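You operate a simulated robot arm through the tools that you are given. There is no shell and no other tool.

Carry out the task below with a simulated robot arm. There is one attempt and no reset: what you move stays moved.

TASK
Tilt the bench fan half way up and run it at 1.
Fine: stop it and let the vanes stand; loosen the clamp screw to tilt (within 3 degrees) and tighten it before the fan runs.

The check looks at the end state, three seconds after you hand in, the way a careful person would. Anything else that was tipped, shoved, dropped, spilled or broken makes it a failure.

THE ROBOT
A 6-joint arm with a two-finger gripper, fixed in place. Base frame: the origin is on the floor under the middle of its stand, x ahead of it, y to its left, z up. Lengths are in m, angles in degrees, forces in N, time in s.
It reaches about 1.572 m from its shoulder. Its first joint turns from -166.0 to 166.0 degrees. Payload 2.45 kg.
The TCP is the grasp point between the finger pads, 0.02 m short of the fingertips. In the tool frame z runs along the fingers and y along their closing line. The gripper opens to 0.14 m; its body begins 0.168 m behind the TCP.
Orientation is told as [roll, pitch, yaw] about the base's x, y, z axes, in that order, counted from this pose: with the fingers straight down and closing along the base's y, the tool's x points along the base's -x, its y along +y and its z along -z.

THE INTERFACE
- The arm moves only by the tool arm_command. Its argument "steps" is text: rows parted by semicolons, each of 7 numbers parted by spaces: the turn, a rotation vector about the tool's x, y, z in degrees, then the shift along the tool's x, y, z in m, then the gripper command, from -1 (fully open) to 1 (shut), values between in proportion. In form: ax ay az dx dy dz grip; .... A call has 1 to 20 rows; each row shifts and turns the commanded pose from where the row before left it, along the tool's axes as they then stand. Each row takes 0.2 s and may step no farther than 0.05 m and 8.6 degrees from the row before; otherwise, or with a gripper value out of range, the whole call is refused. Where a pose cannot be reached the arm comes as near as it can. A force on the tool above 40 N (or 10 N above the force at the start of the call, whichever is more), or a blocked arm, ends the call early, and 0.2 s more pass. Each finger travels about 0.045 m/s and halts on what it meets, pressing with about 43 N; the grip force reading is that of the motor and also rises with nothing between the fingers. The clock runs only during rows and for 0.2 s after the last one: add rows that do not move to give the fingers time. The reply holds the time, the measured pose of the TCP, the force on the tool along the base axes, the opening and the grip force, in the units named above and with some noise, with the torque about the TCP (base axes, N m) and any sound that the robot's microphone picked up.
- Cameras (640 x 400 px; columns grow to the right, rows downward): "scene" is fixed at [0.0491, 0.5001, 1.7621]; the picture's right is [-0.56, -0.83, 0.00], its down [-0.40, 0.27, -0.87] and it looks along [0.72, -0.49, -0.49] (base axes); focal length 323 px, centre (320, 200). "wrist" rides on the gripper at [0.078, 0.011, -0.209] in the tool frame; the picture's right is [-0.14, 0.99, 0.00], its down [-0.92, -0.13, -0.37] and it looks along [-0.37, -0.05, 0.93] (tool axes); focal length 280 px, centre (320, 200). There is no depth. A picture from a camera that has moved, and an enlarged one, comes with that camera's place and axes in the base frame and with its lens.
- camera(camera): a new picture of that camera. The clock stands still meanwhile.
- close_up(camera, box): a new picture of the part [left, top, right, bottom] of that camera's present view, enlarged. The clock stands still meanwhile.
- job_done(): hands the job in; it is judged then, once.

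Places have to be worked out from the pictures, the camera data and where the tool is seen. Open the gripper and draw the arm clear of the work before you hand the job in, unless the task says otherwise.

The tools are called after "Emit:" as name(argument=value, ...) on one line, values as JSON. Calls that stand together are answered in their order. arm_command: Moves the arm, as the interface text tells. Its arguments: {"type":"object","properties":{"steps":{"type":"string"}},"required":["steps"]} The other tools are called the same way: camera (camera) takes a picture; close_up (camera, box) takes an enlarged picture of a part of a camera's view; job_done () hands the job in.

At the start:

```text
time: 0.0
ee_pos: [0.5643, 0.0309, 1.4624]
tool_rot: [0.0, 0.0, -0.1]
force: [0.2, 0.3, -0.1]
wrist_torque: [0.01, -0.01, 0.01]
grip_width: 0.1401
finger_force: 0.0
```

scene: 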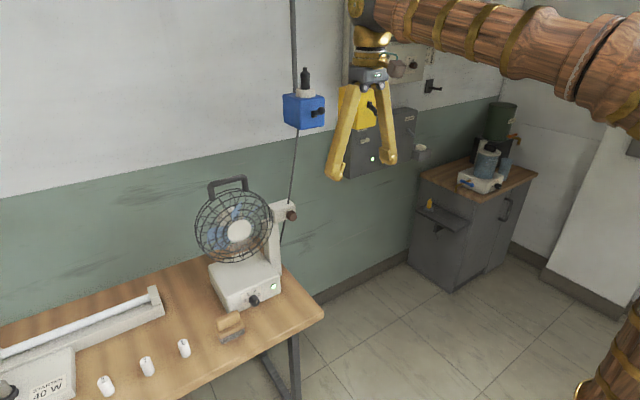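
wrist: 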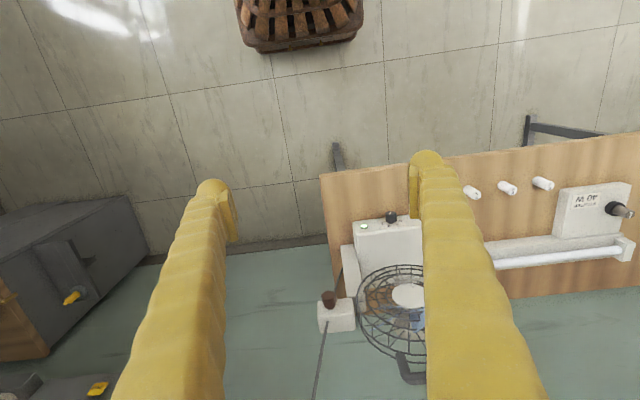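

I'll look closely at the fan and its surroundings in the scene and wrist views before moving.

Emit:
close_up(camera="scene", box=[170, 160, 330, 350])

Emit:
close_up(camera="wrist", box=[300, 180, 480, 400])

Emit:
close_up(camera="scene", box=[260, 40, 460, 200])

```text
2.11 times, centred on (250, 255) of scene
camera zoom: at [0.0491, 0.5001, 1.7621], right [-0.56, -0.83, 0.0], down [-0.4, 0.27, -0.87], along [0.72, -0.49, -0.49], focal length 681 px, centre (467, 84)
```

zoom: 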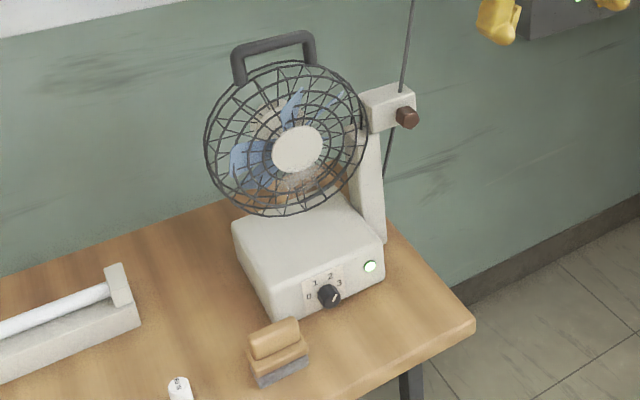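

```text
1.82 times, centred on (390, 290) of wrist
camera zoom: at [0.4861, 0.0413, 1.6717], right [0.14, 0.99, 0.0], down [0.92, -0.13, 0.37], along [0.37, -0.05, -0.93], focal length 510 px, centre (193, 36)
```

zoom: 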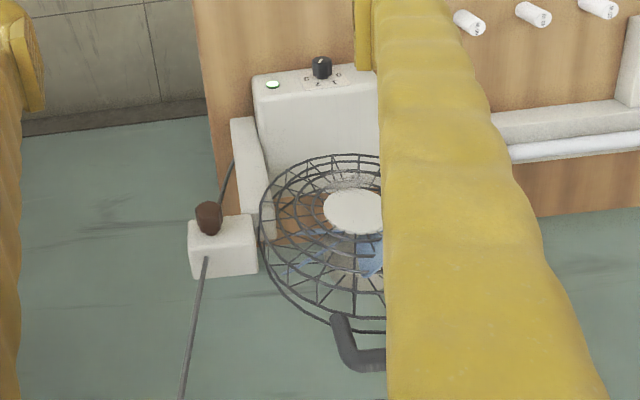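

```text
2.50 times, centred on (360, 120) of scene
camera zoom: at [0.0491, 0.5001, 1.7621], right [-0.56, -0.83, 0.0], down [-0.4, 0.27, -0.87], along [0.72, -0.49, -0.49], focal length 808 px, centre (220, 400)
```

zoom: 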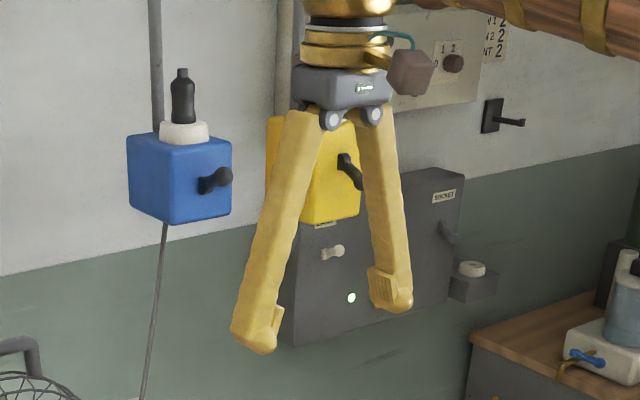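

I'll zoom further onto the knob, the clamp screw and the head's trunnion to read any scale marks.

Emit:
close_up(camera="scene", box=[225, 265, 289, 315])

Emit:
close_up(camera="scene", box=[240, 190, 310, 245])

Emit:
close_up(camera="scene", box=[180, 165, 280, 270])

Emit:
close_up(camera="wrist", box=[300, 200, 430, 310])

```text
8.00 times, centred on (257, 290) of scene
camera zoom: at [0.0491, 0.5001, 1.7621], right [-0.56, -0.83, 0.0], down [-0.4, 0.27, -0.87], along [0.72, -0.49, -0.49], focal length 2587 px, centre (824, -520)
```

zoom: 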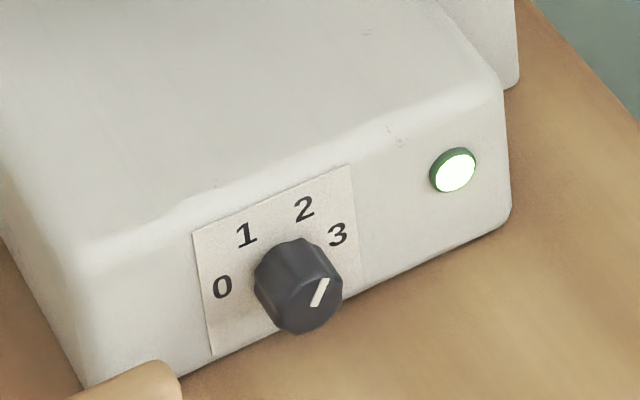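

```text
7.27 times, centred on (275, 218) of scene
camera zoom: at [0.0491, 0.5001, 1.7621], right [-0.56, -0.83, 0.0], down [-0.4, 0.27, -0.87], along [0.72, -0.49, -0.49], focal length 2352 px, centre (647, 73)
```

zoom: 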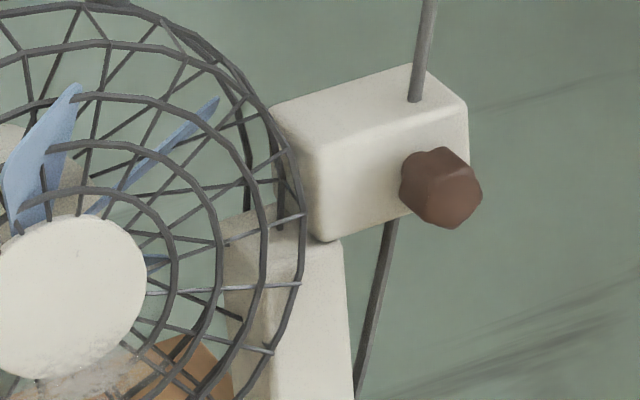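

```text
3.81 times, centred on (230, 218) of scene
camera zoom: at [0.0491, 0.5001, 1.7621], right [-0.56, -0.83, 0.0], down [-0.4, 0.27, -0.87], along [0.72, -0.49, -0.49], focal length 1232 px, centre (663, 133)
```

zoom: 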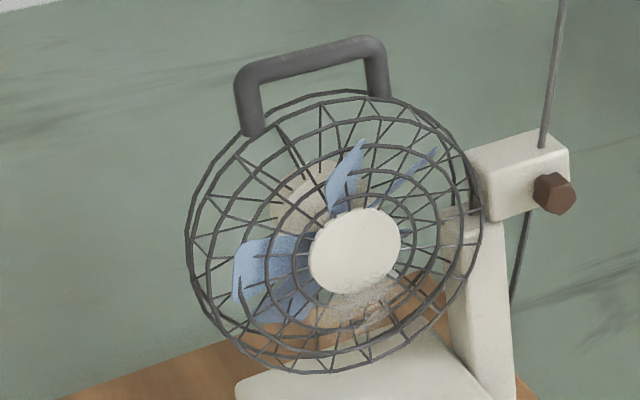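

```text
3.64 times, centred on (365, 255) of wrist
camera zoom: at [0.4861, 0.0413, 1.6717], right [0.14, 0.99, 0.0], down [0.92, -0.13, 0.37], along [0.37, -0.05, -0.93], focal length 1020 px, centre (156, 0)
```

zoom: 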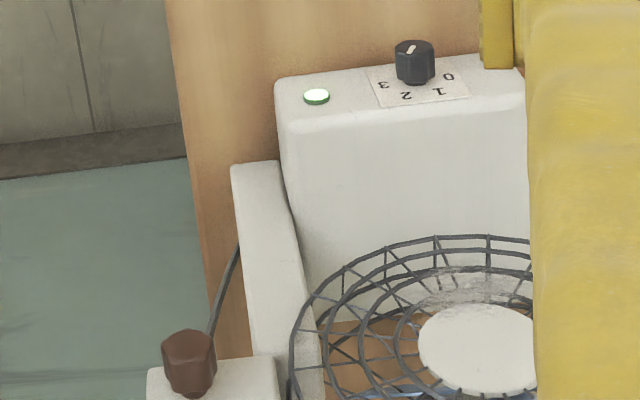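

The knob's pointer seems to stand at 3 with the LED lit, and I triangulate the brown screw knob near [1.00, -0.01, 1.09], the fan hub near [1.01, 0.20, 1.09] and the speed knob near [0.90, 0.22, 0.85]. I'll start with a still row to listen, then swing the wrist about the tool axis so the camera can ride above the fingers later.

Emit:
arm_command(steps="0 0 0 0 0 0 -1; 0 0 8.5 -0.02 0 0 -1; 0 0 8.5 -0.02 0 0 -1; 0 0 8.5 0 0 0 -1; 0 0 8.5 0 0 0 -1; 0 0 8.5 0 0 0 -1; 0 0 8.5 0 0 0 -1")

```text
time: 1.6
ee_pos: [0.6047, 0.0281, 1.4626]
tool_rot: [-0.1, 0.0, -51.3]
force: [-0.7, 0.3, 0.0]
wrist_torque: [0.01, 0.01, -0.01]
grip_width: 0.1399
finger_force: 0.0
```

The wrist follows cleanly, with no sound noted. I'll continue the turn to a full 180 degrees.

Emit:
arm_command(steps="0 0 8.6 0 0 0 -1; 0 0 8.6 0 0 0 -1; 0 0 8.6 0 0 0 -1; 0 0 8.6 0 0 0 -1; 0 0 8.6 0 0 0 -1; 0 0 8.6 0 0 0 -1; 0 0 8.6 0 0 0 -1; 0 0 8.6 0 0 0 -1; 0 0 8.6 0 0 0 -1; 0 0 8.6 0 0 0 -1; 0 0 8.6 0 0 0 -1; 0 0 8.6 0 0 0 -1; 0 0 8.6 0 0 0 -1; 0 0 8.6 0 0 0 -1; 0 0 8.4 0 0 0 -1")

Emit:
camera(camera="scene")

```text
time: 4.8
ee_pos: [0.6054, 0.0164, 1.4619]
tool_rot: [-0.3, 0.1, -171.1]
force: [0.3, -0.2, -0.3]
wrist_torque: [-0.01, 0.0, -0.01]
grip_width: 0.1399
finger_force: 0.1
out of reach, approached as far as the arm can: row 14, 15
```

```text
taken
```

scene: 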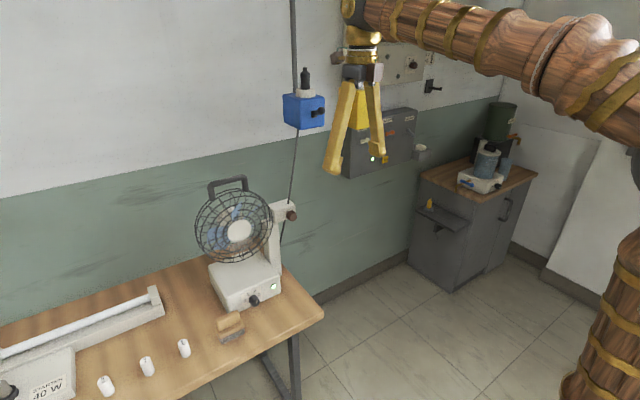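

The wrist stops near 171 degrees, so the joint range is roughly ±170 about the start pose. I'll turn back to the start roll, then pitch the tool forward for a front view of the fan.

Emit:
arm_command(steps="0 0 -8.5 0 0 0 -1; 0 0 -8.5 0 0 0 -1; 0 0 -8.5 0 0 0 -1; 0 0 -8.5 0 0 0 -1; 0 0 -8.5 0 0 0 -1; 0 0 -8.5 0 0 0 -1; 0 0 -8.5 0 0 0 -1; 0 0 -8.5 0 0 0 -1; 0 0 -8.5 0 0 0 -1; 0 0 -8.5 0 0 0 -1; 0 0 -8.5 0 0 0 -1; 0 0 -8.5 0 0 0 -1; 0 0 -8.5 0 0 0 -1; 0 0 -8.5 0 0 0 -1; 0 0 -8.5 0 0 0 -1; 0 0 -8.5 0 0 0 -1; 0 0 -8.5 0 0 0 -1; 0 0 -8.5 0 0 0 -1; 0 0 -8.5 0 0 0 -1; 0 0 -8.5 0 0 0 -1")

```text
time: 9.0
ee_pos: [0.6048, 0.0163, 1.4619]
tool_rot: [0.1, 0.1, -1.0]
force: [0.7, 0.5, 0.1]
wrist_torque: [0.02, -0.01, -0.01]
grip_width: 0.1399
finger_force: 0.2
```

Back at the start roll. Now I'll pitch the tool toward horizontal in place.

Emit:
arm_command(steps="0 -8.5 0 0 0 0 -1; 0 -8.5 0 0 0 0 -1; 0 -8.5 0 0 0 0 -1; 0 -8.5 0 0 0 0 -1; 0 -8.5 0 0 0 0 -1; 0 -8.5 0 0 0 0 -1; 0 -8.5 0 0 0 0 -1; 0 -8.5 0 0 0 0 -1")

Emit:
camera(camera="wrist")

Emit:
camera(camera="scene")

```text
time: 10.8
ee_pos: [0.6049, 0.0178, 1.4623]
tool_rot: [0.5, -68.1, -1.4]
force: [-0.3, -0.2, 0.0]
wrist_torque: [0.0, -0.04, -0.02]
grip_width: 0.14
finger_force: 0.0
```

```text
taken
camera wrist: at [0.3809, 0.0319, 1.4685], right [0.07, 0.99, 0.13], down [0.0, -0.13, 0.99], along [1.0, -0.07, -0.01], focal length 280 px, centre (320, 200)
```

wrist: 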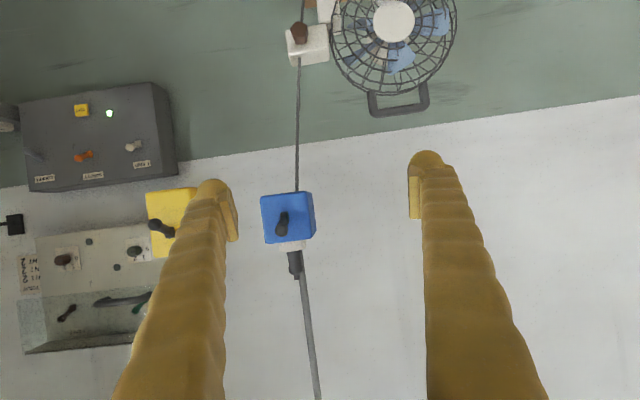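

```text
taken
```

scene: 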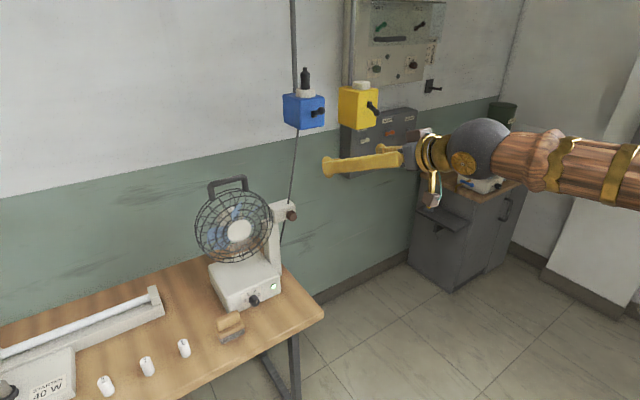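

The front view is upside down (camera under the tool), and the fan sits at its top edge. I'll lower the arm about 0.35 m and shift left to bring the fan and clamp into view.

Emit:
arm_command(steps="0 0 0 0.0405 0.015 0.0164 -1; 0 0 0 0.0405 0.015 0.0164 -1; 0 0 0 0.0405 0.015 0.0164 -1; 0 0 0 0.0405 0.015 0.0164 -1; 0 0 0 0.0405 0.015 0.0164 -1; 0 0 0 0.0405 0.015 0.0164 -1; 0 0 0 0.0405 0.015 0.0164 -1; 0 0 0 0.0405 0.015 0.0164 -1")

Emit:
camera(camera="wrist")

```text
time: 12.6
ee_pos: [0.628, 0.1471, 1.1368]
tool_rot: [0.5, -67.9, -1.4]
force: [0.8, 0.0, -0.3]
wrist_torque: [0.04, 0.02, 0.03]
grip_width: 0.14
finger_force: 0.1
out of reach, approached as far as the arm can: row 7, 8
```

```text
taken
camera wrist: at [0.4046, 0.163, 1.1432], right [0.07, 0.99, 0.13], down [0.0, -0.13, 0.99], along [1.0, -0.07, -0.01], focal length 280 px, centre (320, 200)
```

wrist: 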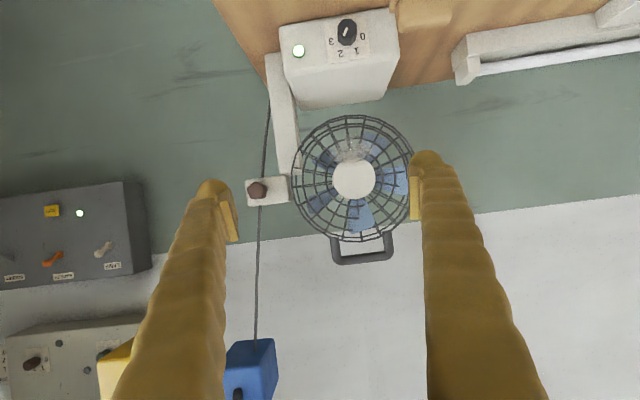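

Good front view. I'll enlarge the clamp block, the fan head and the speed knob.

Emit:
close_up(camera="wrist", box=[230, 150, 310, 220])

Emit:
close_up(camera="wrist", box=[280, 100, 430, 275])

Emit:
close_up(camera="wrist", box=[270, 0, 420, 110])

```text
5.71 times, centred on (270, 185) of wrist
camera zoom: at [0.4046, 0.163, 1.1432], right [0.07, 0.99, 0.13], down [0.0, -0.13, 0.99], along [1.0, -0.07, -0.01], focal length 1602 px, centre (606, 286)
```

zoom: 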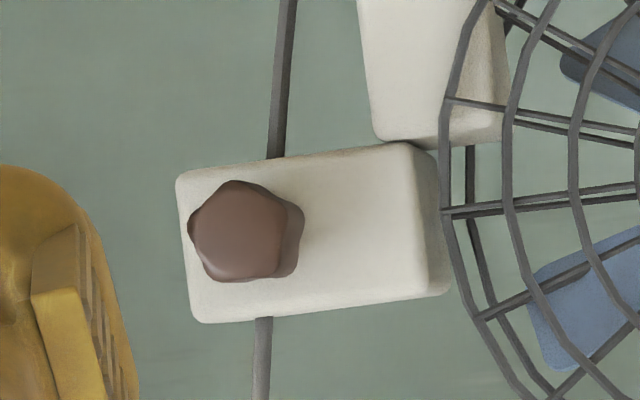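

```text
2.29 times, centred on (355, 188) of wrist
camera zoom: at [0.4046, 0.163, 1.1432], right [0.07, 0.99, 0.13], down [0.0, -0.13, 0.99], along [1.0, -0.07, -0.01], focal length 641 px, centre (240, 229)
```

zoom: 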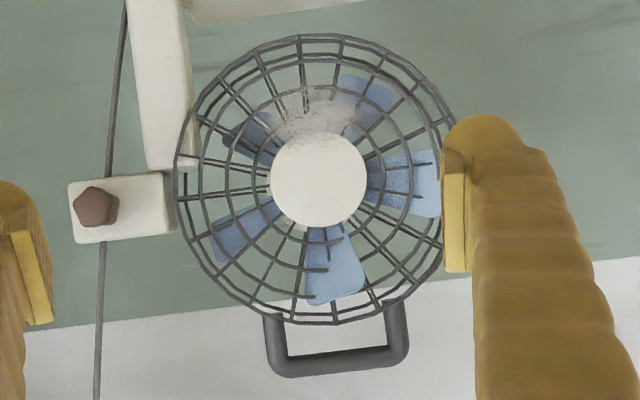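

```text
3.64 times, centred on (345, 55) of wrist
camera zoom: at [0.4046, 0.163, 1.1432], right [0.07, 0.99, 0.13], down [0.0, -0.13, 0.99], along [1.0, -0.07, -0.01], focal length 1020 px, centre (229, 727)
```

zoom: 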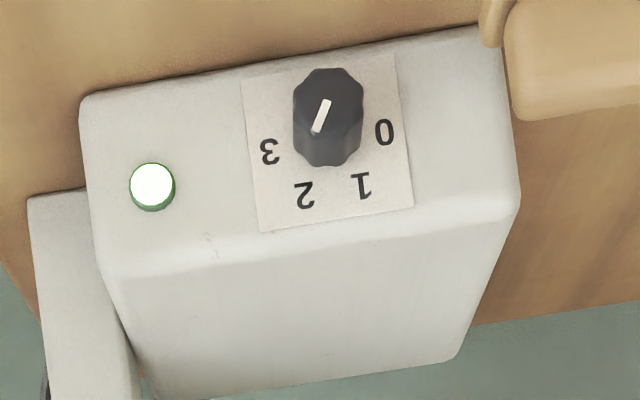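

The pointer lines up with the "2" on the plate (numbers run 0-1-2-3 clockwise, about 60° apart), so the fan is on 2. To see the tilt angle and any scale I'll go round to the fan's right side and look toward +y at the clamp.

Emit:
arm_command(steps="0 0 0 0 -0.05 0 -1; 0 0 0 0 -0.05 0 -1; 0 0 0 0 -0.05 0 -1; 0 0 0 0 -0.05 0 -1; 0 0 0 0 -0.05 0 -1; 0 0 0 0 -0.05 0 -1; 0 0 0 0 -0.05 0 -1; 0 0 0 0 -0.05 0 -1; -7.88 0 -3.19 0 0 0 -1; -7.88 0 -3.19 0 0 0 -1; -7.88 0 -3.19 0 0 0 -1; -7.88 0 -3.19 0 0 0 -1; -7.88 0 -3.19 0 0 0 -1; -7.88 0 -3.19 0 0 0 -1; -7.88 0 -3.19 0 0 0 -1; 0 0 0 -0.0094 -0.0433 0.0232 -1; 0 0 0 -0.0094 -0.0433 0.0232 -1; 0 0 0 -0.0094 -0.0433 0.0232 -1; 0 0 0 -0.0094 -0.0433 0.0232 -1")

Emit:
camera(camera="wrist")

Emit:
camera(camera="scene")

```text
time: 16.6
ee_pos: [0.6893, 0.0106, 1.1389]
tool_rot: [-1.7, -67.7, -1.5]
force: [1.1, 0.0, 0.0]
wrist_torque: [0.02, -0.04, 0.0]
grip_width: 0.14
finger_force: 0.0
out of reach, approached as far as the arm can: row 1, 2, 3, 4, 5, 6, 7, 8, 9, 10, 11, 12, 13, 14, 15, 16, 17, 18, 19
```

```text
taken
camera wrist: at [0.4661, 0.0341, 1.1463], right [0.11, 0.99, 0.12], down [0.0, -0.12, 0.99], along [0.99, -0.11, -0.01], focal length 280 px, centre (320, 200)
```

wrist: 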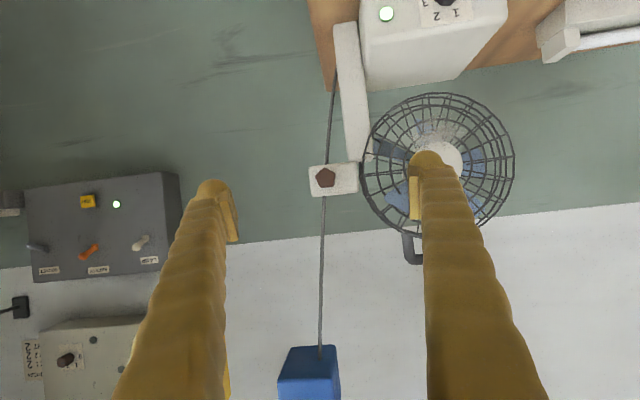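

```text
taken
```

scene: 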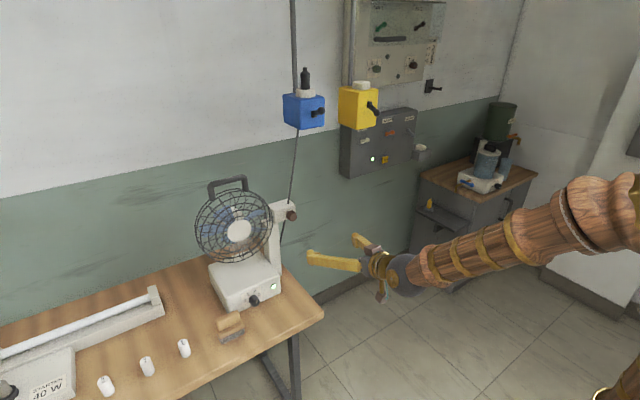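

The arm was at a folded-in limit and only partly followed. A still row will show where the commanded pose now stands.

Emit:
arm_command(steps="0 0 0 0 0 0 -1")

```text
time: 17.0
ee_pos: [0.689, 0.0107, 1.1388]
tool_rot: [-1.7, -67.5, -1.5]
force: [0.9, 0.5, 0.0]
wrist_torque: [0.0, -0.01, -0.01]
grip_width: 0.1401
finger_force: 0.2
```

The command resets to the actual pose, good. I'll move outward in x first, then sidestep to -y, in smaller pieces.

Emit:
arm_command(steps="0 0 0 -0.015 0 0.0371 -1; 0 0 0 -0.015 0 0.0371 -1; 0 0 0 0 -0.05 0 -1; 0 0 0 0 -0.05 0 -1; 0 0 0 0 -0.05 0 -1; 0 0 0 0 -0.05 0 -1; 0 0 0 0 -0.05 0 -1; 0 0 0 0 -0.05 0 -1")

```text
time: 18.8
ee_pos: [0.7661, 0.0147, 1.1394]
tool_rot: [-1.8, -67.5, -1.4]
force: [-0.5, -0.4, 0.0]
wrist_torque: [-0.04, 0.03, 0.01]
grip_width: 0.1401
finger_force: 0.0
out of reach, approached as far as the arm can: row 1, 2, 3, 4, 5, 6, 7, 8
```

The sideways motion stalls at y≈0.01, which looks like the wrist having flipped as it passed the straight-forearm pose, leaving a joint at its limit. I'll retrace my way (left, then up) to unwind it.

Emit:
arm_command(steps="0 0 0 0 0.045 0 -1; 0 0 0 0 0.045 0 -1; 0 0 0 0.015 0.03 -0.035 -1; 0 0 0 0.015 0.01 -0.035 -1; 0 0 0 0.015 0 -0.035 -1")

```text
time: 20.0
ee_pos: [0.6554, 0.1532, 1.1366]
tool_rot: [-0.5, -67.9, -1.4]
force: [-0.1, -0.3, 0.4]
wrist_torque: [-0.04, -0.03, 0.03]
grip_width: 0.1401
finger_force: 0.1
```

Motion to the left is free again. Now raise back up along the earlier path.

Emit:
arm_command(steps="0 0 0 -0.0405 -0.015 -0.0164 -1; 0 0 0 -0.0405 -0.015 -0.0164 -1; 0 0 0 -0.0405 -0.015 -0.0164 -1; 0 0 0 -0.0405 -0.015 -0.0164 -1; 0 0 0 -0.0405 -0.015 -0.0164 -1; 0 0 0 -0.0405 -0.015 -0.0164 -1; 0 0 0 -0.0405 -0.015 -0.0164 -1; 0 0 0 -0.0405 -0.015 -0.0164 -1")

```text
time: 21.8
ee_pos: [0.6514, 0.0296, 1.4857]
tool_rot: [-0.5, -67.9, -1.7]
force: [0.2, 0.4, 0.4]
wrist_torque: [-0.01, 0.04, 0.0]
grip_width: 0.1399
finger_force: 0.1
```

Now I'll pitch back toward straight down to leave the singular region.

Emit:
arm_command(steps="0 8.5 0 0 0 0 -1; 0 8.5 0 0 0 0 -1; 0 8.5 0 0 0 0 -1; 0 8.5 0 0 0 0 -1; 0 8.5 0 0 0 0 -1; 0 8.5 0 0 0 0 -1; 0 8.5 0 0 0 0 -1; 0 8.5 0 0 0 0 -1")

Emit:
camera(camera="scene")

```text
time: 23.6
ee_pos: [0.6519, 0.032, 1.4885]
tool_rot: [-0.2, 0.2, -2.1]
force: [-1.4, 0.3, 1.5]
wrist_torque: [0.04, -0.14, 0.03]
grip_width: 0.14
finger_force: 0.1
```

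```text
taken
```

scene: 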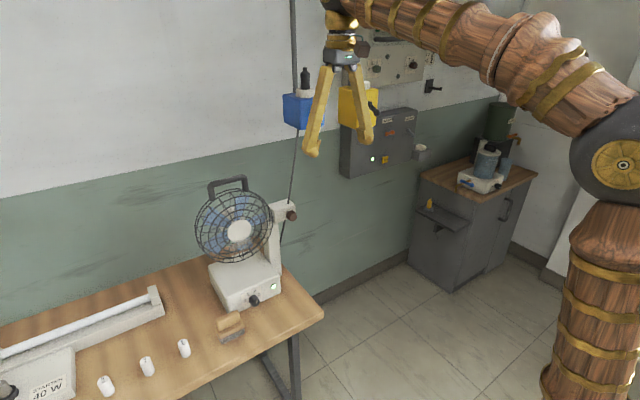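

Unwound: tool is straight down again. I'll line the tool up exactly with the arm's plane (y=0, yaw=0) before going through the straight-wrist pose.

Emit:
arm_command(steps="0 0 -2.1 0 -0.032 0 -1; 0 0 0 0 0 0 -1")

```text
time: 24.2
ee_pos: [0.6516, 0.0001, 1.4888]
tool_rot: [-0.2, 0.2, 0.2]
force: [-0.4, 0.0, 0.0]
wrist_torque: [-0.01, 0.03, 0.01]
grip_width: 0.14
finger_force: 0.1
```

Aligned in the arm plane. Now I'll pitch to horizontal while moving forward and down, staying in that plane.

Emit:
arm_command(steps="0 -8.18 0 -0.018 0 0.017 -1; 0 -8.18 0 -0.0155 0 0.0193 -1; 0 -8.18 0 -0.0126 0 0.0213 -1; 0 -8.18 0 -0.0091 0 0.023 -1; 0 -8.18 0 -0.0058 0 0.0241 -1; 0 -8.18 0 -0.0024 0 0.0246 -1; 0 -8.18 0 0.001 0 0.0247 -1; 0 -8.18 0 0.0045 0 0.0244 -1; 0 -8.18 0 0.0078 0 0.0235 -1; 0 -8.18 0 0.0114 0 0.022 -1; 0 -8.18 0 0.0143 0 0.0202 -1")

Emit:
camera(camera="scene")

Emit:
camera(camera="wrist")

```text
time: 26.6
ee_pos: [0.8494, 0.0003, 1.3001]
tool_rot: [-60.6, -89.8, 60.8]
force: [0.0, 0.3, -0.8]
wrist_torque: [-0.01, 0.01, -0.01]
grip_width: 0.14
finger_force: 0.1
```

```text
taken
```

scene: 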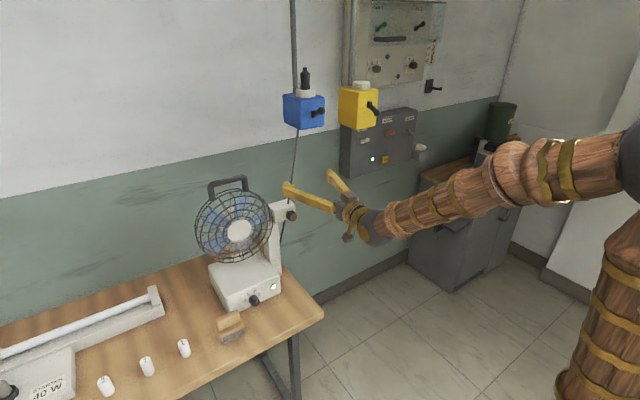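

```text
taken
camera wrist: at [0.6389, 0.0101, 1.2226], right [0.0, 0.99, 0.13], down [-0.37, -0.13, 0.92], along [0.93, -0.05, 0.36], focal length 280 px, centre (320, 200)
```

wrist: 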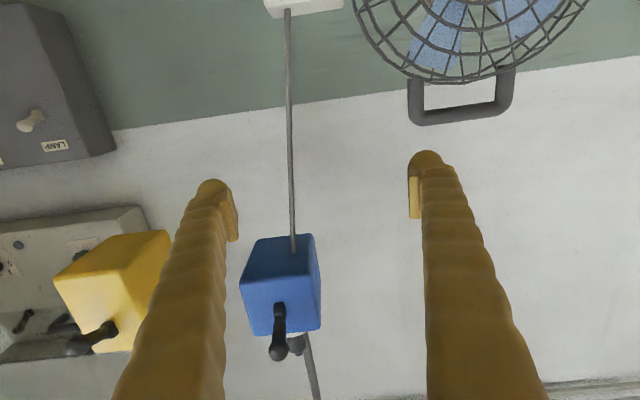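

The wrist passed through cleanly. Now I'll move down and to the right (−y) of the fan, clear of the clamp, before yawing to look at it from the side.

Emit:
arm_command(steps="0 0 0 0.0286 -0.0357 -0.007 -1; 0 0 0 0.0286 -0.0357 -0.007 -1; 0 0 0 0.0286 -0.0357 -0.007 -1; 0 0 0 0.0286 -0.0357 -0.007 -1; 0 0 0 0.0286 -0.0357 -0.007 -1; 0 0 0 0.0286 -0.0357 -0.007 -1; 0 0 0 0.0286 -0.0357 -0.007 -1")

Emit:
camera(camera="wrist")

```text
time: 28.2
ee_pos: [0.8002, -0.2495, 1.1012]
tool_rot: [-45.5, -89.7, 45.7]
force: [0.2, -0.3, -0.3]
wrist_torque: [0.0, 0.04, 0.04]
grip_width: 0.1402
finger_force: 0.0
```

```text
taken
camera wrist: at [0.5904, -0.2389, 1.0227], right [0.0, 0.99, 0.13], down [-0.37, -0.13, 0.92], along [0.93, -0.05, 0.36], focal length 280 px, centre (320, 200)
```

wrist: 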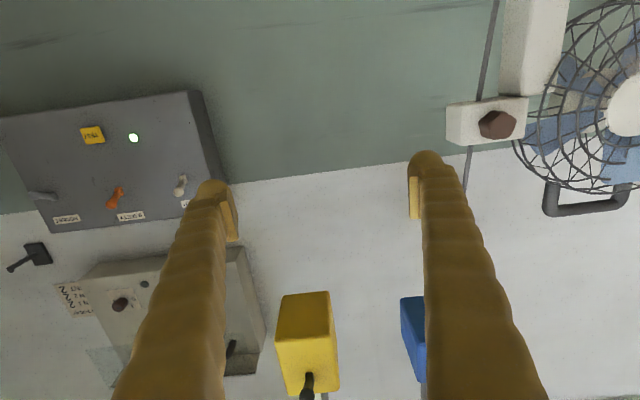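

Now yaw about the vertical by about +51° so the camera looks at the clamp and the fan's side.

Emit:
arm_command(steps="-8.5 0 0 0 0 0 -1; -8.5 0 0 0 0 0 -1; -8.5 0 0 0 0 0 -1; -8.5 0 0 0 0 0 -1; -8.5 0 0 0 0 0 -1; -8.5 0 0 0 0 0 -1; 0 8 0 0 0 0 -1; 0 8 0 0 0 0 -1")

Emit:
camera(camera="wrist")

```text
time: 30.0
ee_pos: [0.801, -0.2514, 1.1001]
tool_rot: [0.2, -73.7, 51.0]
force: [0.2, 0.6, -0.9]
wrist_torque: [0.0, -0.04, 0.05]
grip_width: 0.1401
finger_force: 0.1
```

```text
taken
camera wrist: at [0.6514, -0.417, 1.0841], right [-0.75, 0.65, 0.13], down [0.04, -0.15, 0.99], along [0.66, 0.74, 0.09], focal length 280 px, centre (320, 200)
```

wrist: 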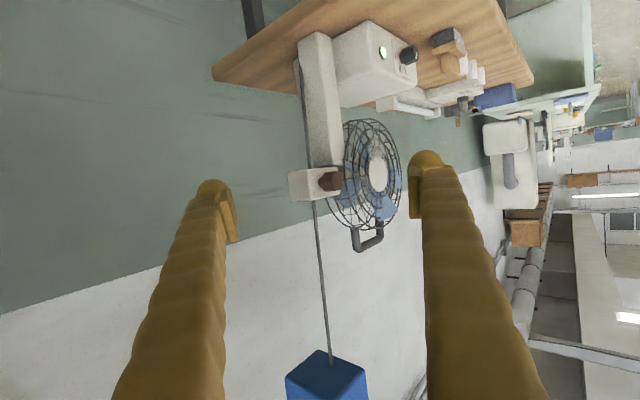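

Emit:
close_up(camera="wrist", box=[275, 100, 425, 270])

Emit:
close_up(camera="wrist", box=[280, 140, 360, 210])

```text
2.35 times, centred on (350, 185) of wrist
camera zoom: at [0.6514, -0.417, 1.0841], right [-0.75, 0.65, 0.13], down [0.04, -0.15, 0.99], along [0.66, 0.74, 0.09], focal length 660 px, centre (249, 235)
```

zoom: 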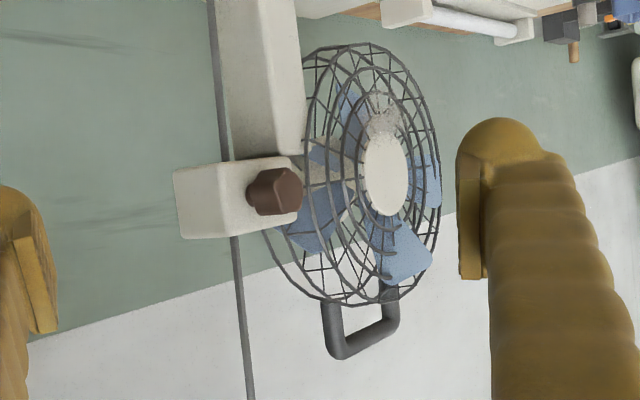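

```text
5.71 times, centred on (320, 175) of wrist
camera zoom: at [0.6514, -0.417, 1.0841], right [-0.75, 0.65, 0.13], down [0.04, -0.15, 0.99], along [0.66, 0.74, 0.09], focal length 1602 px, centre (320, 343)
```

zoom: 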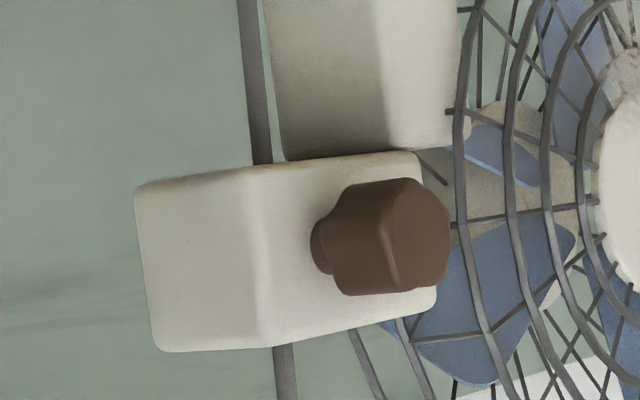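

The clamp block sits on the post with a five-lobed brown screw knob facing −x; I place its front at about [0.974, −0.005, 1.104], the hub front at [1.004, 0.200, 1.107] and the handle bar at [1.050, 0.201, 1.286]. I'll go further round for a near-profile view of the head's tilt.

Emit:
arm_command(steps="0 0 0 -0.0055 -0.04 0.0187 -1; 0 0 0 -0.0055 -0.04 0.0187 -1; 0 0 0 -0.0055 -0.04 0.0187 -1; -6.96 0 -2.03 0 0 0 -1; -6.96 0 -2.03 0 0 0 -1; -6.96 0 -2.03 0 0 0 -1; -6.96 0 -2.03 0 0 0 -1")

Emit:
camera(camera="wrist")

Emit:
close_up(camera="wrist", box=[250, 80, 430, 270])

```text
time: 31.6
ee_pos: [0.9306, -0.2824, 1.1016]
tool_rot: [0.0, -73.8, 80.3]
force: [-0.4, 0.4, 0.5]
wrist_torque: [-0.04, 0.04, -0.02]
grip_width: 0.1402
finger_force: 0.1
```

```text
taken
camera wrist: at [0.8808, -0.499, 1.0849], right [-0.97, 0.21, 0.13], down [0.11, -0.12, 0.99], along [0.22, 0.97, 0.09], focal length 280 px, centre (320, 200)
```

wrist: 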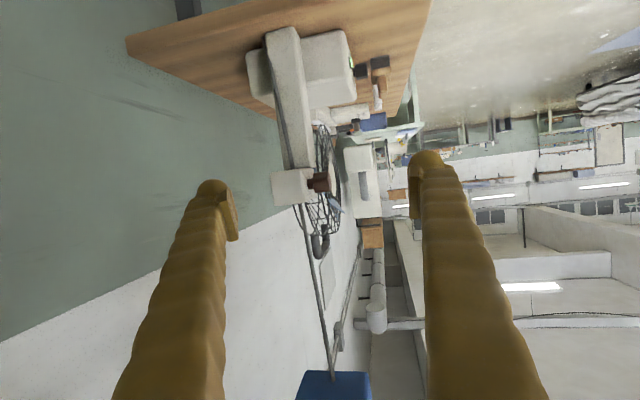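

```text
2.11 times, centred on (340, 175) of wrist
camera zoom: at [0.8808, -0.499, 1.0849], right [-0.97, 0.21, 0.13], down [0.11, -0.12, 0.99], along [0.22, 0.97, 0.09], focal length 590 px, centre (278, 253)
```

zoom: 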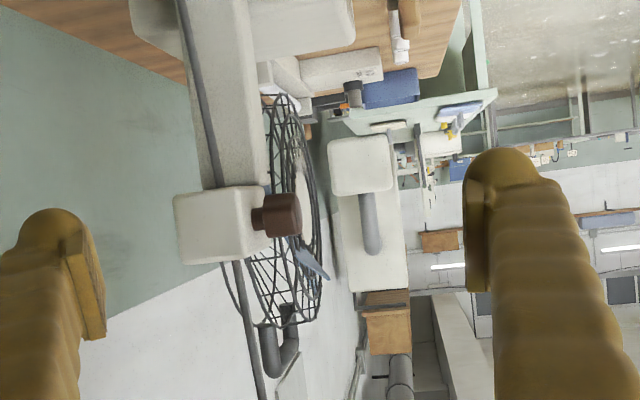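

Nearly a profile view now. I'll enlarge it to measure the rim and handle.

Emit:
close_up(camera="wrist", box=[285, 110, 365, 195])

Emit:
close_up(camera="wrist", box=[265, 160, 365, 265])

```text
4.71 times, centred on (325, 152) of wrist
camera zoom: at [0.8808, -0.499, 1.0849], right [-0.97, 0.21, 0.13], down [0.11, -0.12, 0.99], along [0.22, 0.97, 0.09], focal length 1320 px, centre (296, 424)
```

zoom: 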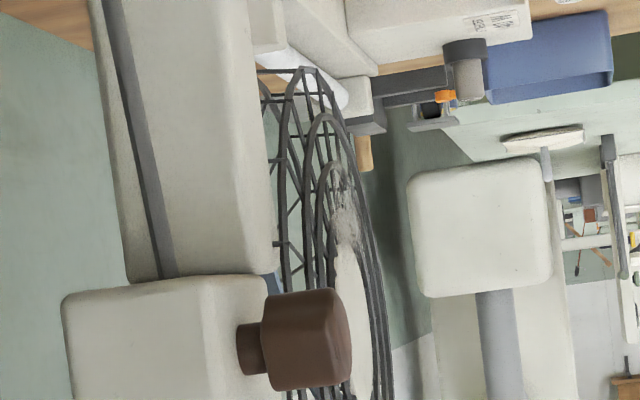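

```text
3.81 times, centred on (315, 212) of wrist
camera zoom: at [0.8808, -0.499, 1.0849], right [-0.97, 0.21, 0.13], down [0.11, -0.12, 0.99], along [0.22, 0.97, 0.09], focal length 1068 px, centre (339, 152)
```

zoom: 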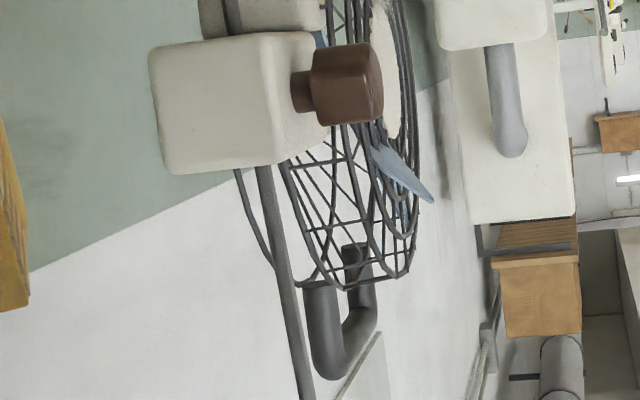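

From the profile and front views: pivot block centre ≈ [1.041, ·, 1.104], handle bar ≈ [1.051, 0.20, 1.287], so the head stands near level (about +3°). The speed knob axis is at about y=0.218, z=0.843 with its face at x≈0.903. First I stop the fan: yaw back to face forward and draw back in −x.

Emit:
arm_command(steps="8.07 0 2.34 0 0 0 -1; 8.07 0 2.34 0 0 0 -1; 8.07 0 2.34 0 0 0 -1; 8.07 0 2.34 0 0 0 -1; 8.07 0 2.34 0 0 0 -1; 8.07 0 2.34 0 0 0 -1; 8.07 0 2.34 0 0 0 -1; 8.07 0 2.34 0 0 0 -1; 8.07 0 2.34 0 0 0 -1; 4.51 0 1.31 0 0 0 -1; 0 0 0 0.0138 0 -0.0481 -1; 0 0 0 0.0138 0 -0.0481 -1; 0 0 0 0.0138 0 -0.0481 -1; 0 0 0 0.0138 0 -0.0481 -1")

```text
time: 34.6
ee_pos: [0.7293, -0.2782, 1.1028]
tool_rot: [-0.1, -73.8, 0.0]
force: [-0.5, 0.5, -0.8]
wrist_torque: [-0.01, -0.03, -0.01]
grip_width: 0.14
finger_force: 0.0
```

Facing forward at x=0.73. Now slide left to y≈0.218 while narrowing the fingers.

Emit:
arm_command(steps="0 0 0 0 0.0496 0 -0.8; 0 0 0 0 0.0496 0 -0.6; 0 0 0 0 0.0496 0 -0.4; 0 0 0 0 0.0496 0 -0.2; 0 0 0 0 0.0496 0 0; 0 0 0 0 0.0496 0 0; 0 0 0 0 0.0496 0 0; 0 0 0 0 0.0496 0 0; 0 0 0 0 0.0496 0 0; 0 0 0 0 0.0496 0 0")

Emit:
camera(camera="wrist")

```text
time: 36.8
ee_pos: [0.7336, 0.2194, 1.1013]
tool_rot: [-0.3, -73.7, 0.1]
force: [0.4, 0.5, 0.8]
wrist_torque: [0.0, 0.02, 0.01]
grip_width: 0.0702
finger_force: 0.0
```

```text
taken
camera wrist: at [0.5097, 0.2305, 1.0855], right [0.04, 0.99, 0.13], down [-0.1, -0.13, 0.99], along [0.99, -0.05, 0.09], focal length 280 px, centre (320, 200)
```

wrist: 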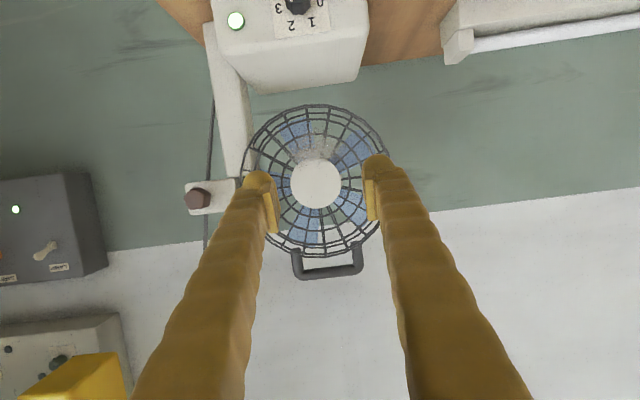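

Lined up over the knob's y. Lower to z≈0.90 at this standoff and look.

Emit:
arm_command(steps="0 0 0 0.048 0 0.014 0; 0 0 0 0.048 0 0.014 0; 0 0 0 0.048 0 0.014 0; 0 0 0 0.048 0 0.014 0")

Emit:
camera(camera="wrist")

Emit:
camera(camera="scene")

```text
time: 37.8
ee_pos: [0.7415, 0.2199, 0.9029]
tool_rot: [-0.1, -73.8, -0.1]
force: [0.2, -0.1, -0.7]
wrist_torque: [0.0, -0.02, -0.02]
grip_width: 0.0699
finger_force: 0.1
out of reach, approached as far as the arm can: row 4
```

```text
taken
camera wrist: at [0.5181, 0.2325, 0.8859], right [0.04, 0.99, 0.13], down [-0.1, -0.13, 0.99], along [0.99, -0.05, 0.09], focal length 280 px, centre (320, 200)
```

wrist: 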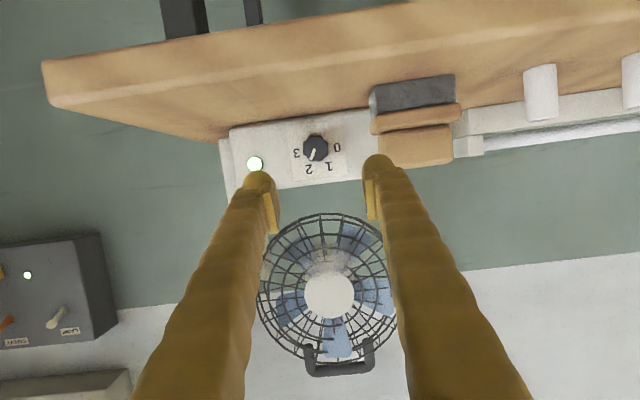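

```text
taken
```

scene: 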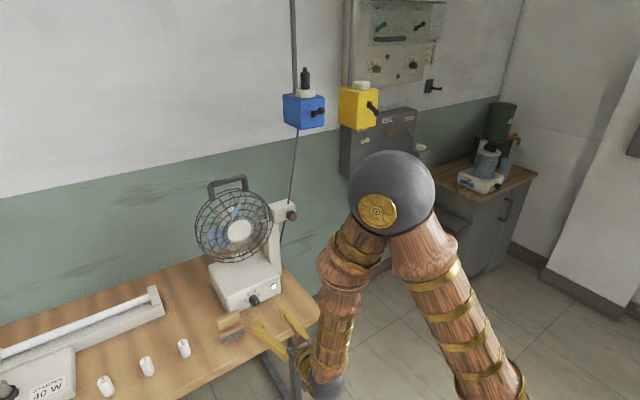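

I'll enlarge the knob in this view to pin down its face centre, pointer and the neighbouring block.

Emit:
close_up(camera="wrist", box=[270, 110, 370, 190])

Emit:
close_up(camera="wrist", box=[200, 60, 480, 220])

```text
5.00 times, centred on (320, 150) of wrist
camera zoom: at [0.5181, 0.2325, 0.8859], right [0.04, 0.99, 0.13], down [-0.1, -0.13, 0.99], along [0.99, -0.05, 0.09], focal length 1402 px, centre (320, 450)
```

zoom: 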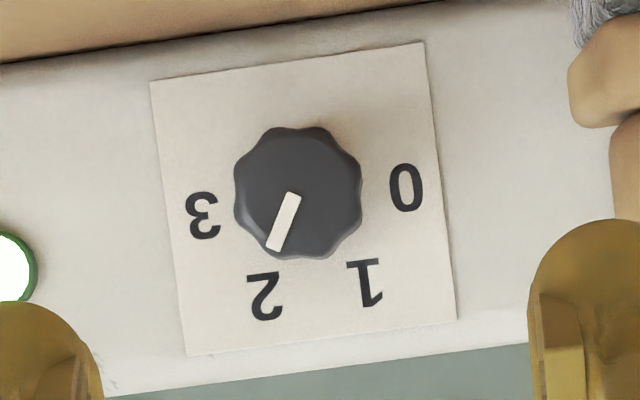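

```text
2.29 times, centred on (340, 140) of wrist
camera zoom: at [0.5181, 0.2325, 0.8859], right [0.04, 0.99, 0.13], down [-0.1, -0.13, 0.99], along [0.99, -0.05, 0.09], focal length 641 px, centre (274, 337)
```

zoom: 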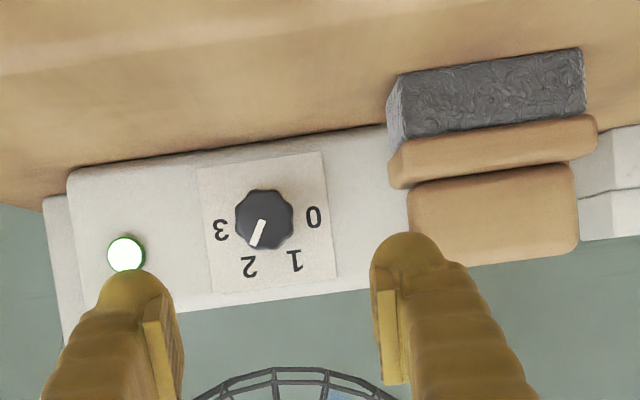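

Pointer is clearly on 2. Refined: knob face at x≈0.886, axis y≈0.216, z≈0.855, plate at x≈0.919, about 0.047 above the table; the brush-like block's right side is at y≈0.285. I'll narrow the fingers to 0.05 and approach to a short standoff on the knob axis.

Emit:
arm_command(steps="0 0 0 0 0 0 0.286; 0 0 0 0 0 0 0.286; 0 0 0 0.0062 -0.0012 0.036 0.286; 0 0 0 0.0062 -0.0012 0.036 0.286; 0 0 0 0.0062 -0.0012 0.036 0.286")

Emit:
camera(camera="wrist")

Emit:
camera(camera="scene")

```text
time: 39.0
ee_pos: [0.8383, 0.2164, 0.8558]
tool_rot: [-0.3, -73.8, 0.0]
force: [0.4, 0.5, 0.3]
wrist_torque: [0.01, -0.01, -0.02]
grip_width: 0.0498
finger_force: 0.0
```

```text
taken
camera wrist: at [0.6146, 0.2282, 0.8396], right [0.04, 0.99, 0.13], down [-0.1, -0.13, 0.99], along [0.99, -0.05, 0.09], focal length 280 px, centre (320, 200)
```

wrist: 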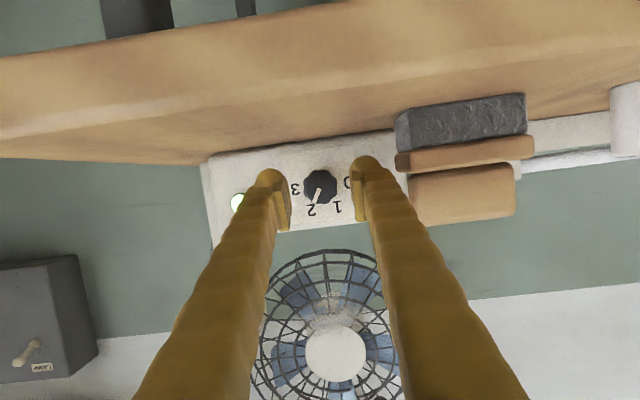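

```text
taken
```

scene: 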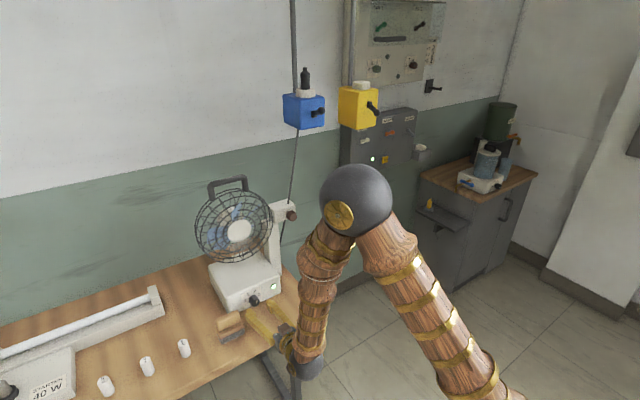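

The knob sits centred between the fingers (I get y=0.216, z=0.854). I'll check the clearance to the wooden brush in a close-up before turning the fingers.

Emit:
close_up(camera="scene", box=[200, 260, 320, 370])

Emit:
close_up(camera="wrist", box=[240, 130, 400, 240])

```text
3.64 times, centred on (260, 315) of scene
camera zoom: at [0.0491, 0.5001, 1.7621], right [-0.56, -0.83, 0.0], down [-0.4, 0.27, -0.87], along [0.72, -0.49, -0.49], focal length 1176 px, centre (538, -218)
```

zoom: 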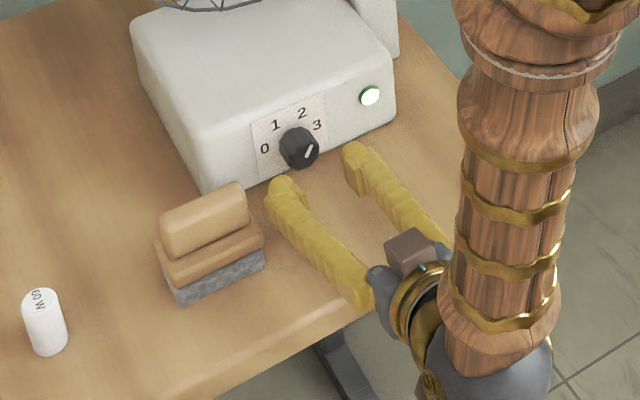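

```text
3.64 times, centred on (320, 185) of wrist
camera zoom: at [0.6146, 0.2282, 0.8396], right [0.04, 0.99, 0.13], down [-0.1, -0.13, 0.99], along [0.99, -0.05, 0.09], focal length 1020 px, centre (320, 254)
```

zoom: 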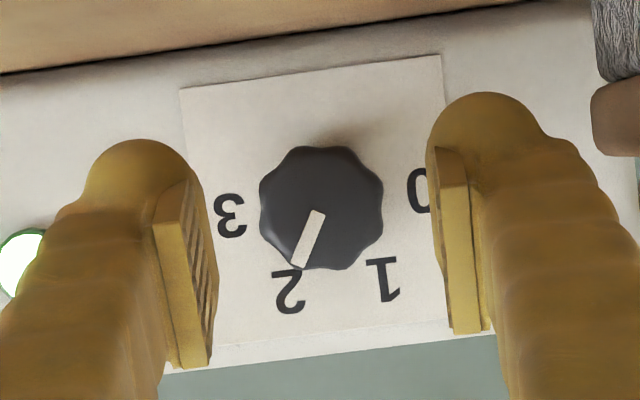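

Clearance looks fine. I'll pre-turn the fingers +30° about the knob axis and advance so the pads straddle the knob.

Emit:
arm_command(steps="-2.09 0 7.2 0 0 0 0.286; -2.09 0 7.2 0 0 0 0.286; -2.09 0 7.2 0 0 0 0.286; -2.09 0 7.2 0 0 0 0.286; 0 0 0 -0.0074 0 0.0254 0.286; 0 0 0 -0.0074 0 0.0254 0.286; 0 0 0 0 0 0 0.286")

Emit:
camera(camera="wrist")

Emit:
close_up(camera="scene", box=[200, 260, 320, 370])

```text
time: 40.6
ee_pos: [0.891, 0.2158, 0.8522]
tool_rot: [64.2, -56.3, -60.0]
force: [0.2, 0.4, -0.9]
wrist_torque: [-0.03, 0.01, -0.03]
grip_width: 0.05
finger_force: 0.1
```

```text
taken
camera wrist: at [0.6681, 0.2347, 0.8444], right [0.04, 0.79, 0.61], down [-0.1, -0.6, 0.79], along [0.99, -0.09, 0.05], focal length 280 px, centre (320, 200)
```

wrist: 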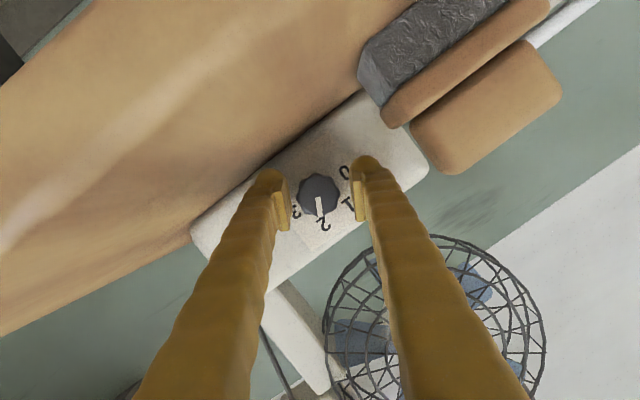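

```text
3.64 times, centred on (260, 315) of scene
camera zoom: at [0.0491, 0.5001, 1.7621], right [-0.56, -0.83, 0.0], down [-0.4, 0.27, -0.87], along [0.72, -0.49, -0.49], focal length 1176 px, centre (538, -218)
```

zoom: 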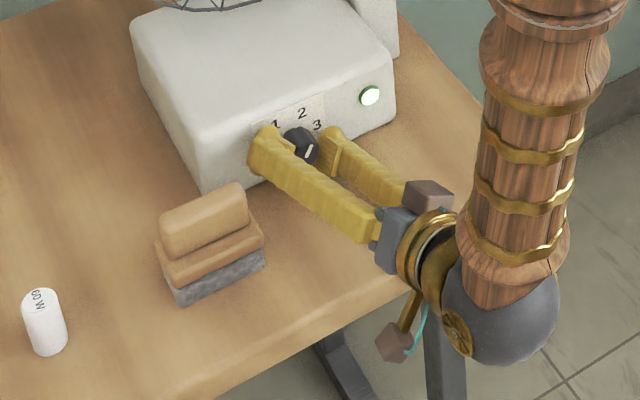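

The pads straddle the knob. Close on it gently and check the grip width.

Emit:
arm_command(steps="0 0 0 0 0 0 0.5; 0 0 0 0 0 0 0.6; 0 0 0 0 0 0 0.6")

```text
time: 41.4
ee_pos: [0.8909, 0.2152, 0.8534]
tool_rot: [64.1, -56.3, -60.0]
force: [3.5, -9.2, -4.6]
wrist_torque: [0.03, 0.02, -0.02]
grip_width: 0.035
finger_force: 5.3
```

Contact at 0.035 (the knob's diameter) with a slight side load. I'll shift a touch to relieve it, firm up the grip and turn counter-clockwise 30° in one go, watching readings.

Emit:
arm_command(steps="0 0 0 0 -0.001 0 0.9; 0 0 0 0 -0.001 0 0.9; 2.09 0 -7.2 0 0 0 0.9; 2.09 0 -7.2 0 0 0 0.9; 2.09 0 -7.2 0 0 0 0.9; 2.09 0 -7.2 0 0 0 0.9")

Emit:
close_up(camera="wrist", box=[240, 130, 400, 240])

```text
time: 42.5
ee_pos: [0.8908, 0.2133, 0.8518]
tool_rot: [37.9, -69.8, -36.1]
force: [5.2, 2.8, -3.7]
wrist_torque: [-0.01, 0.13, 0.02]
grip_width: 0.0328
finger_force: 45.1
stopped in row 5: the force on the tool passed its limit at 42 N (the readings are from after the stop); the commanded pose is now the measured one
```

```text
3.64 times, centred on (320, 185) of wrist
camera zoom: at [0.6677, 0.2293, 0.8388], right [0.04, 0.94, 0.34], down [-0.1, -0.33, 0.94], along [0.99, -0.07, 0.08], focal length 1020 px, centre (320, 254)
```

zoom: 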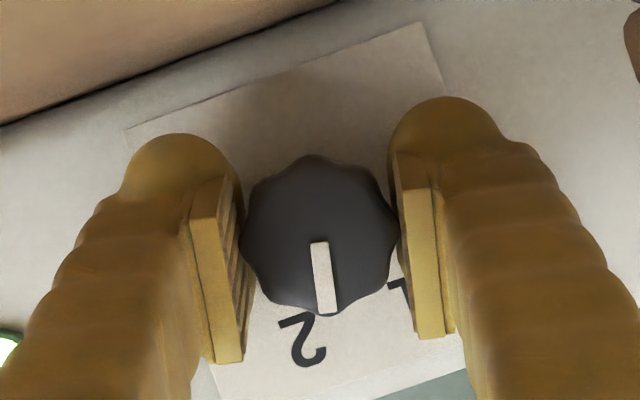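

The knob is turning with the fingers (about 20° toward 1 so far) but a force spike stopped it. I'll continue counter-clockwise in smaller steps with a slightly softer grip.

Emit:
arm_command(steps="0 0 0 0 0 0 0.75; 1.12 0 -3.84 0 0 0 0.75; 1.12 0 -3.84 0 0 0 0.75; 1.12 0 -3.84 0 0 0 0.75; 1.12 0 -3.84 0 0 0 0.75")

Emit:
close_up(camera="wrist", box=[240, 130, 400, 240])

```text
time: 43.7
ee_pos: [0.8913, 0.215, 0.8527]
tool_rot: [-13.5, -73.5, 12.8]
force: [17.7, 9.3, -17.9]
wrist_torque: [0.0, 0.25, 0.05]
grip_width: 0.0326
finger_force: 45.2
```

```text
3.64 times, centred on (320, 185) of wrist
camera zoom: at [0.6676, 0.2252, 0.8356], right [0.04, 1.0, 0.07], down [-0.1, -0.06, 0.99], along [0.99, -0.05, 0.09], focal length 1020 px, centre (320, 254)
```

zoom: 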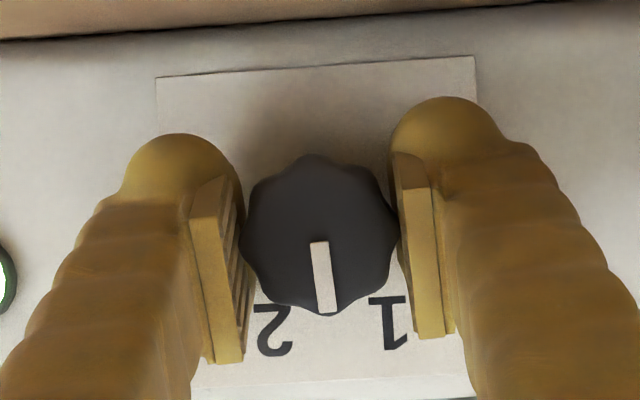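

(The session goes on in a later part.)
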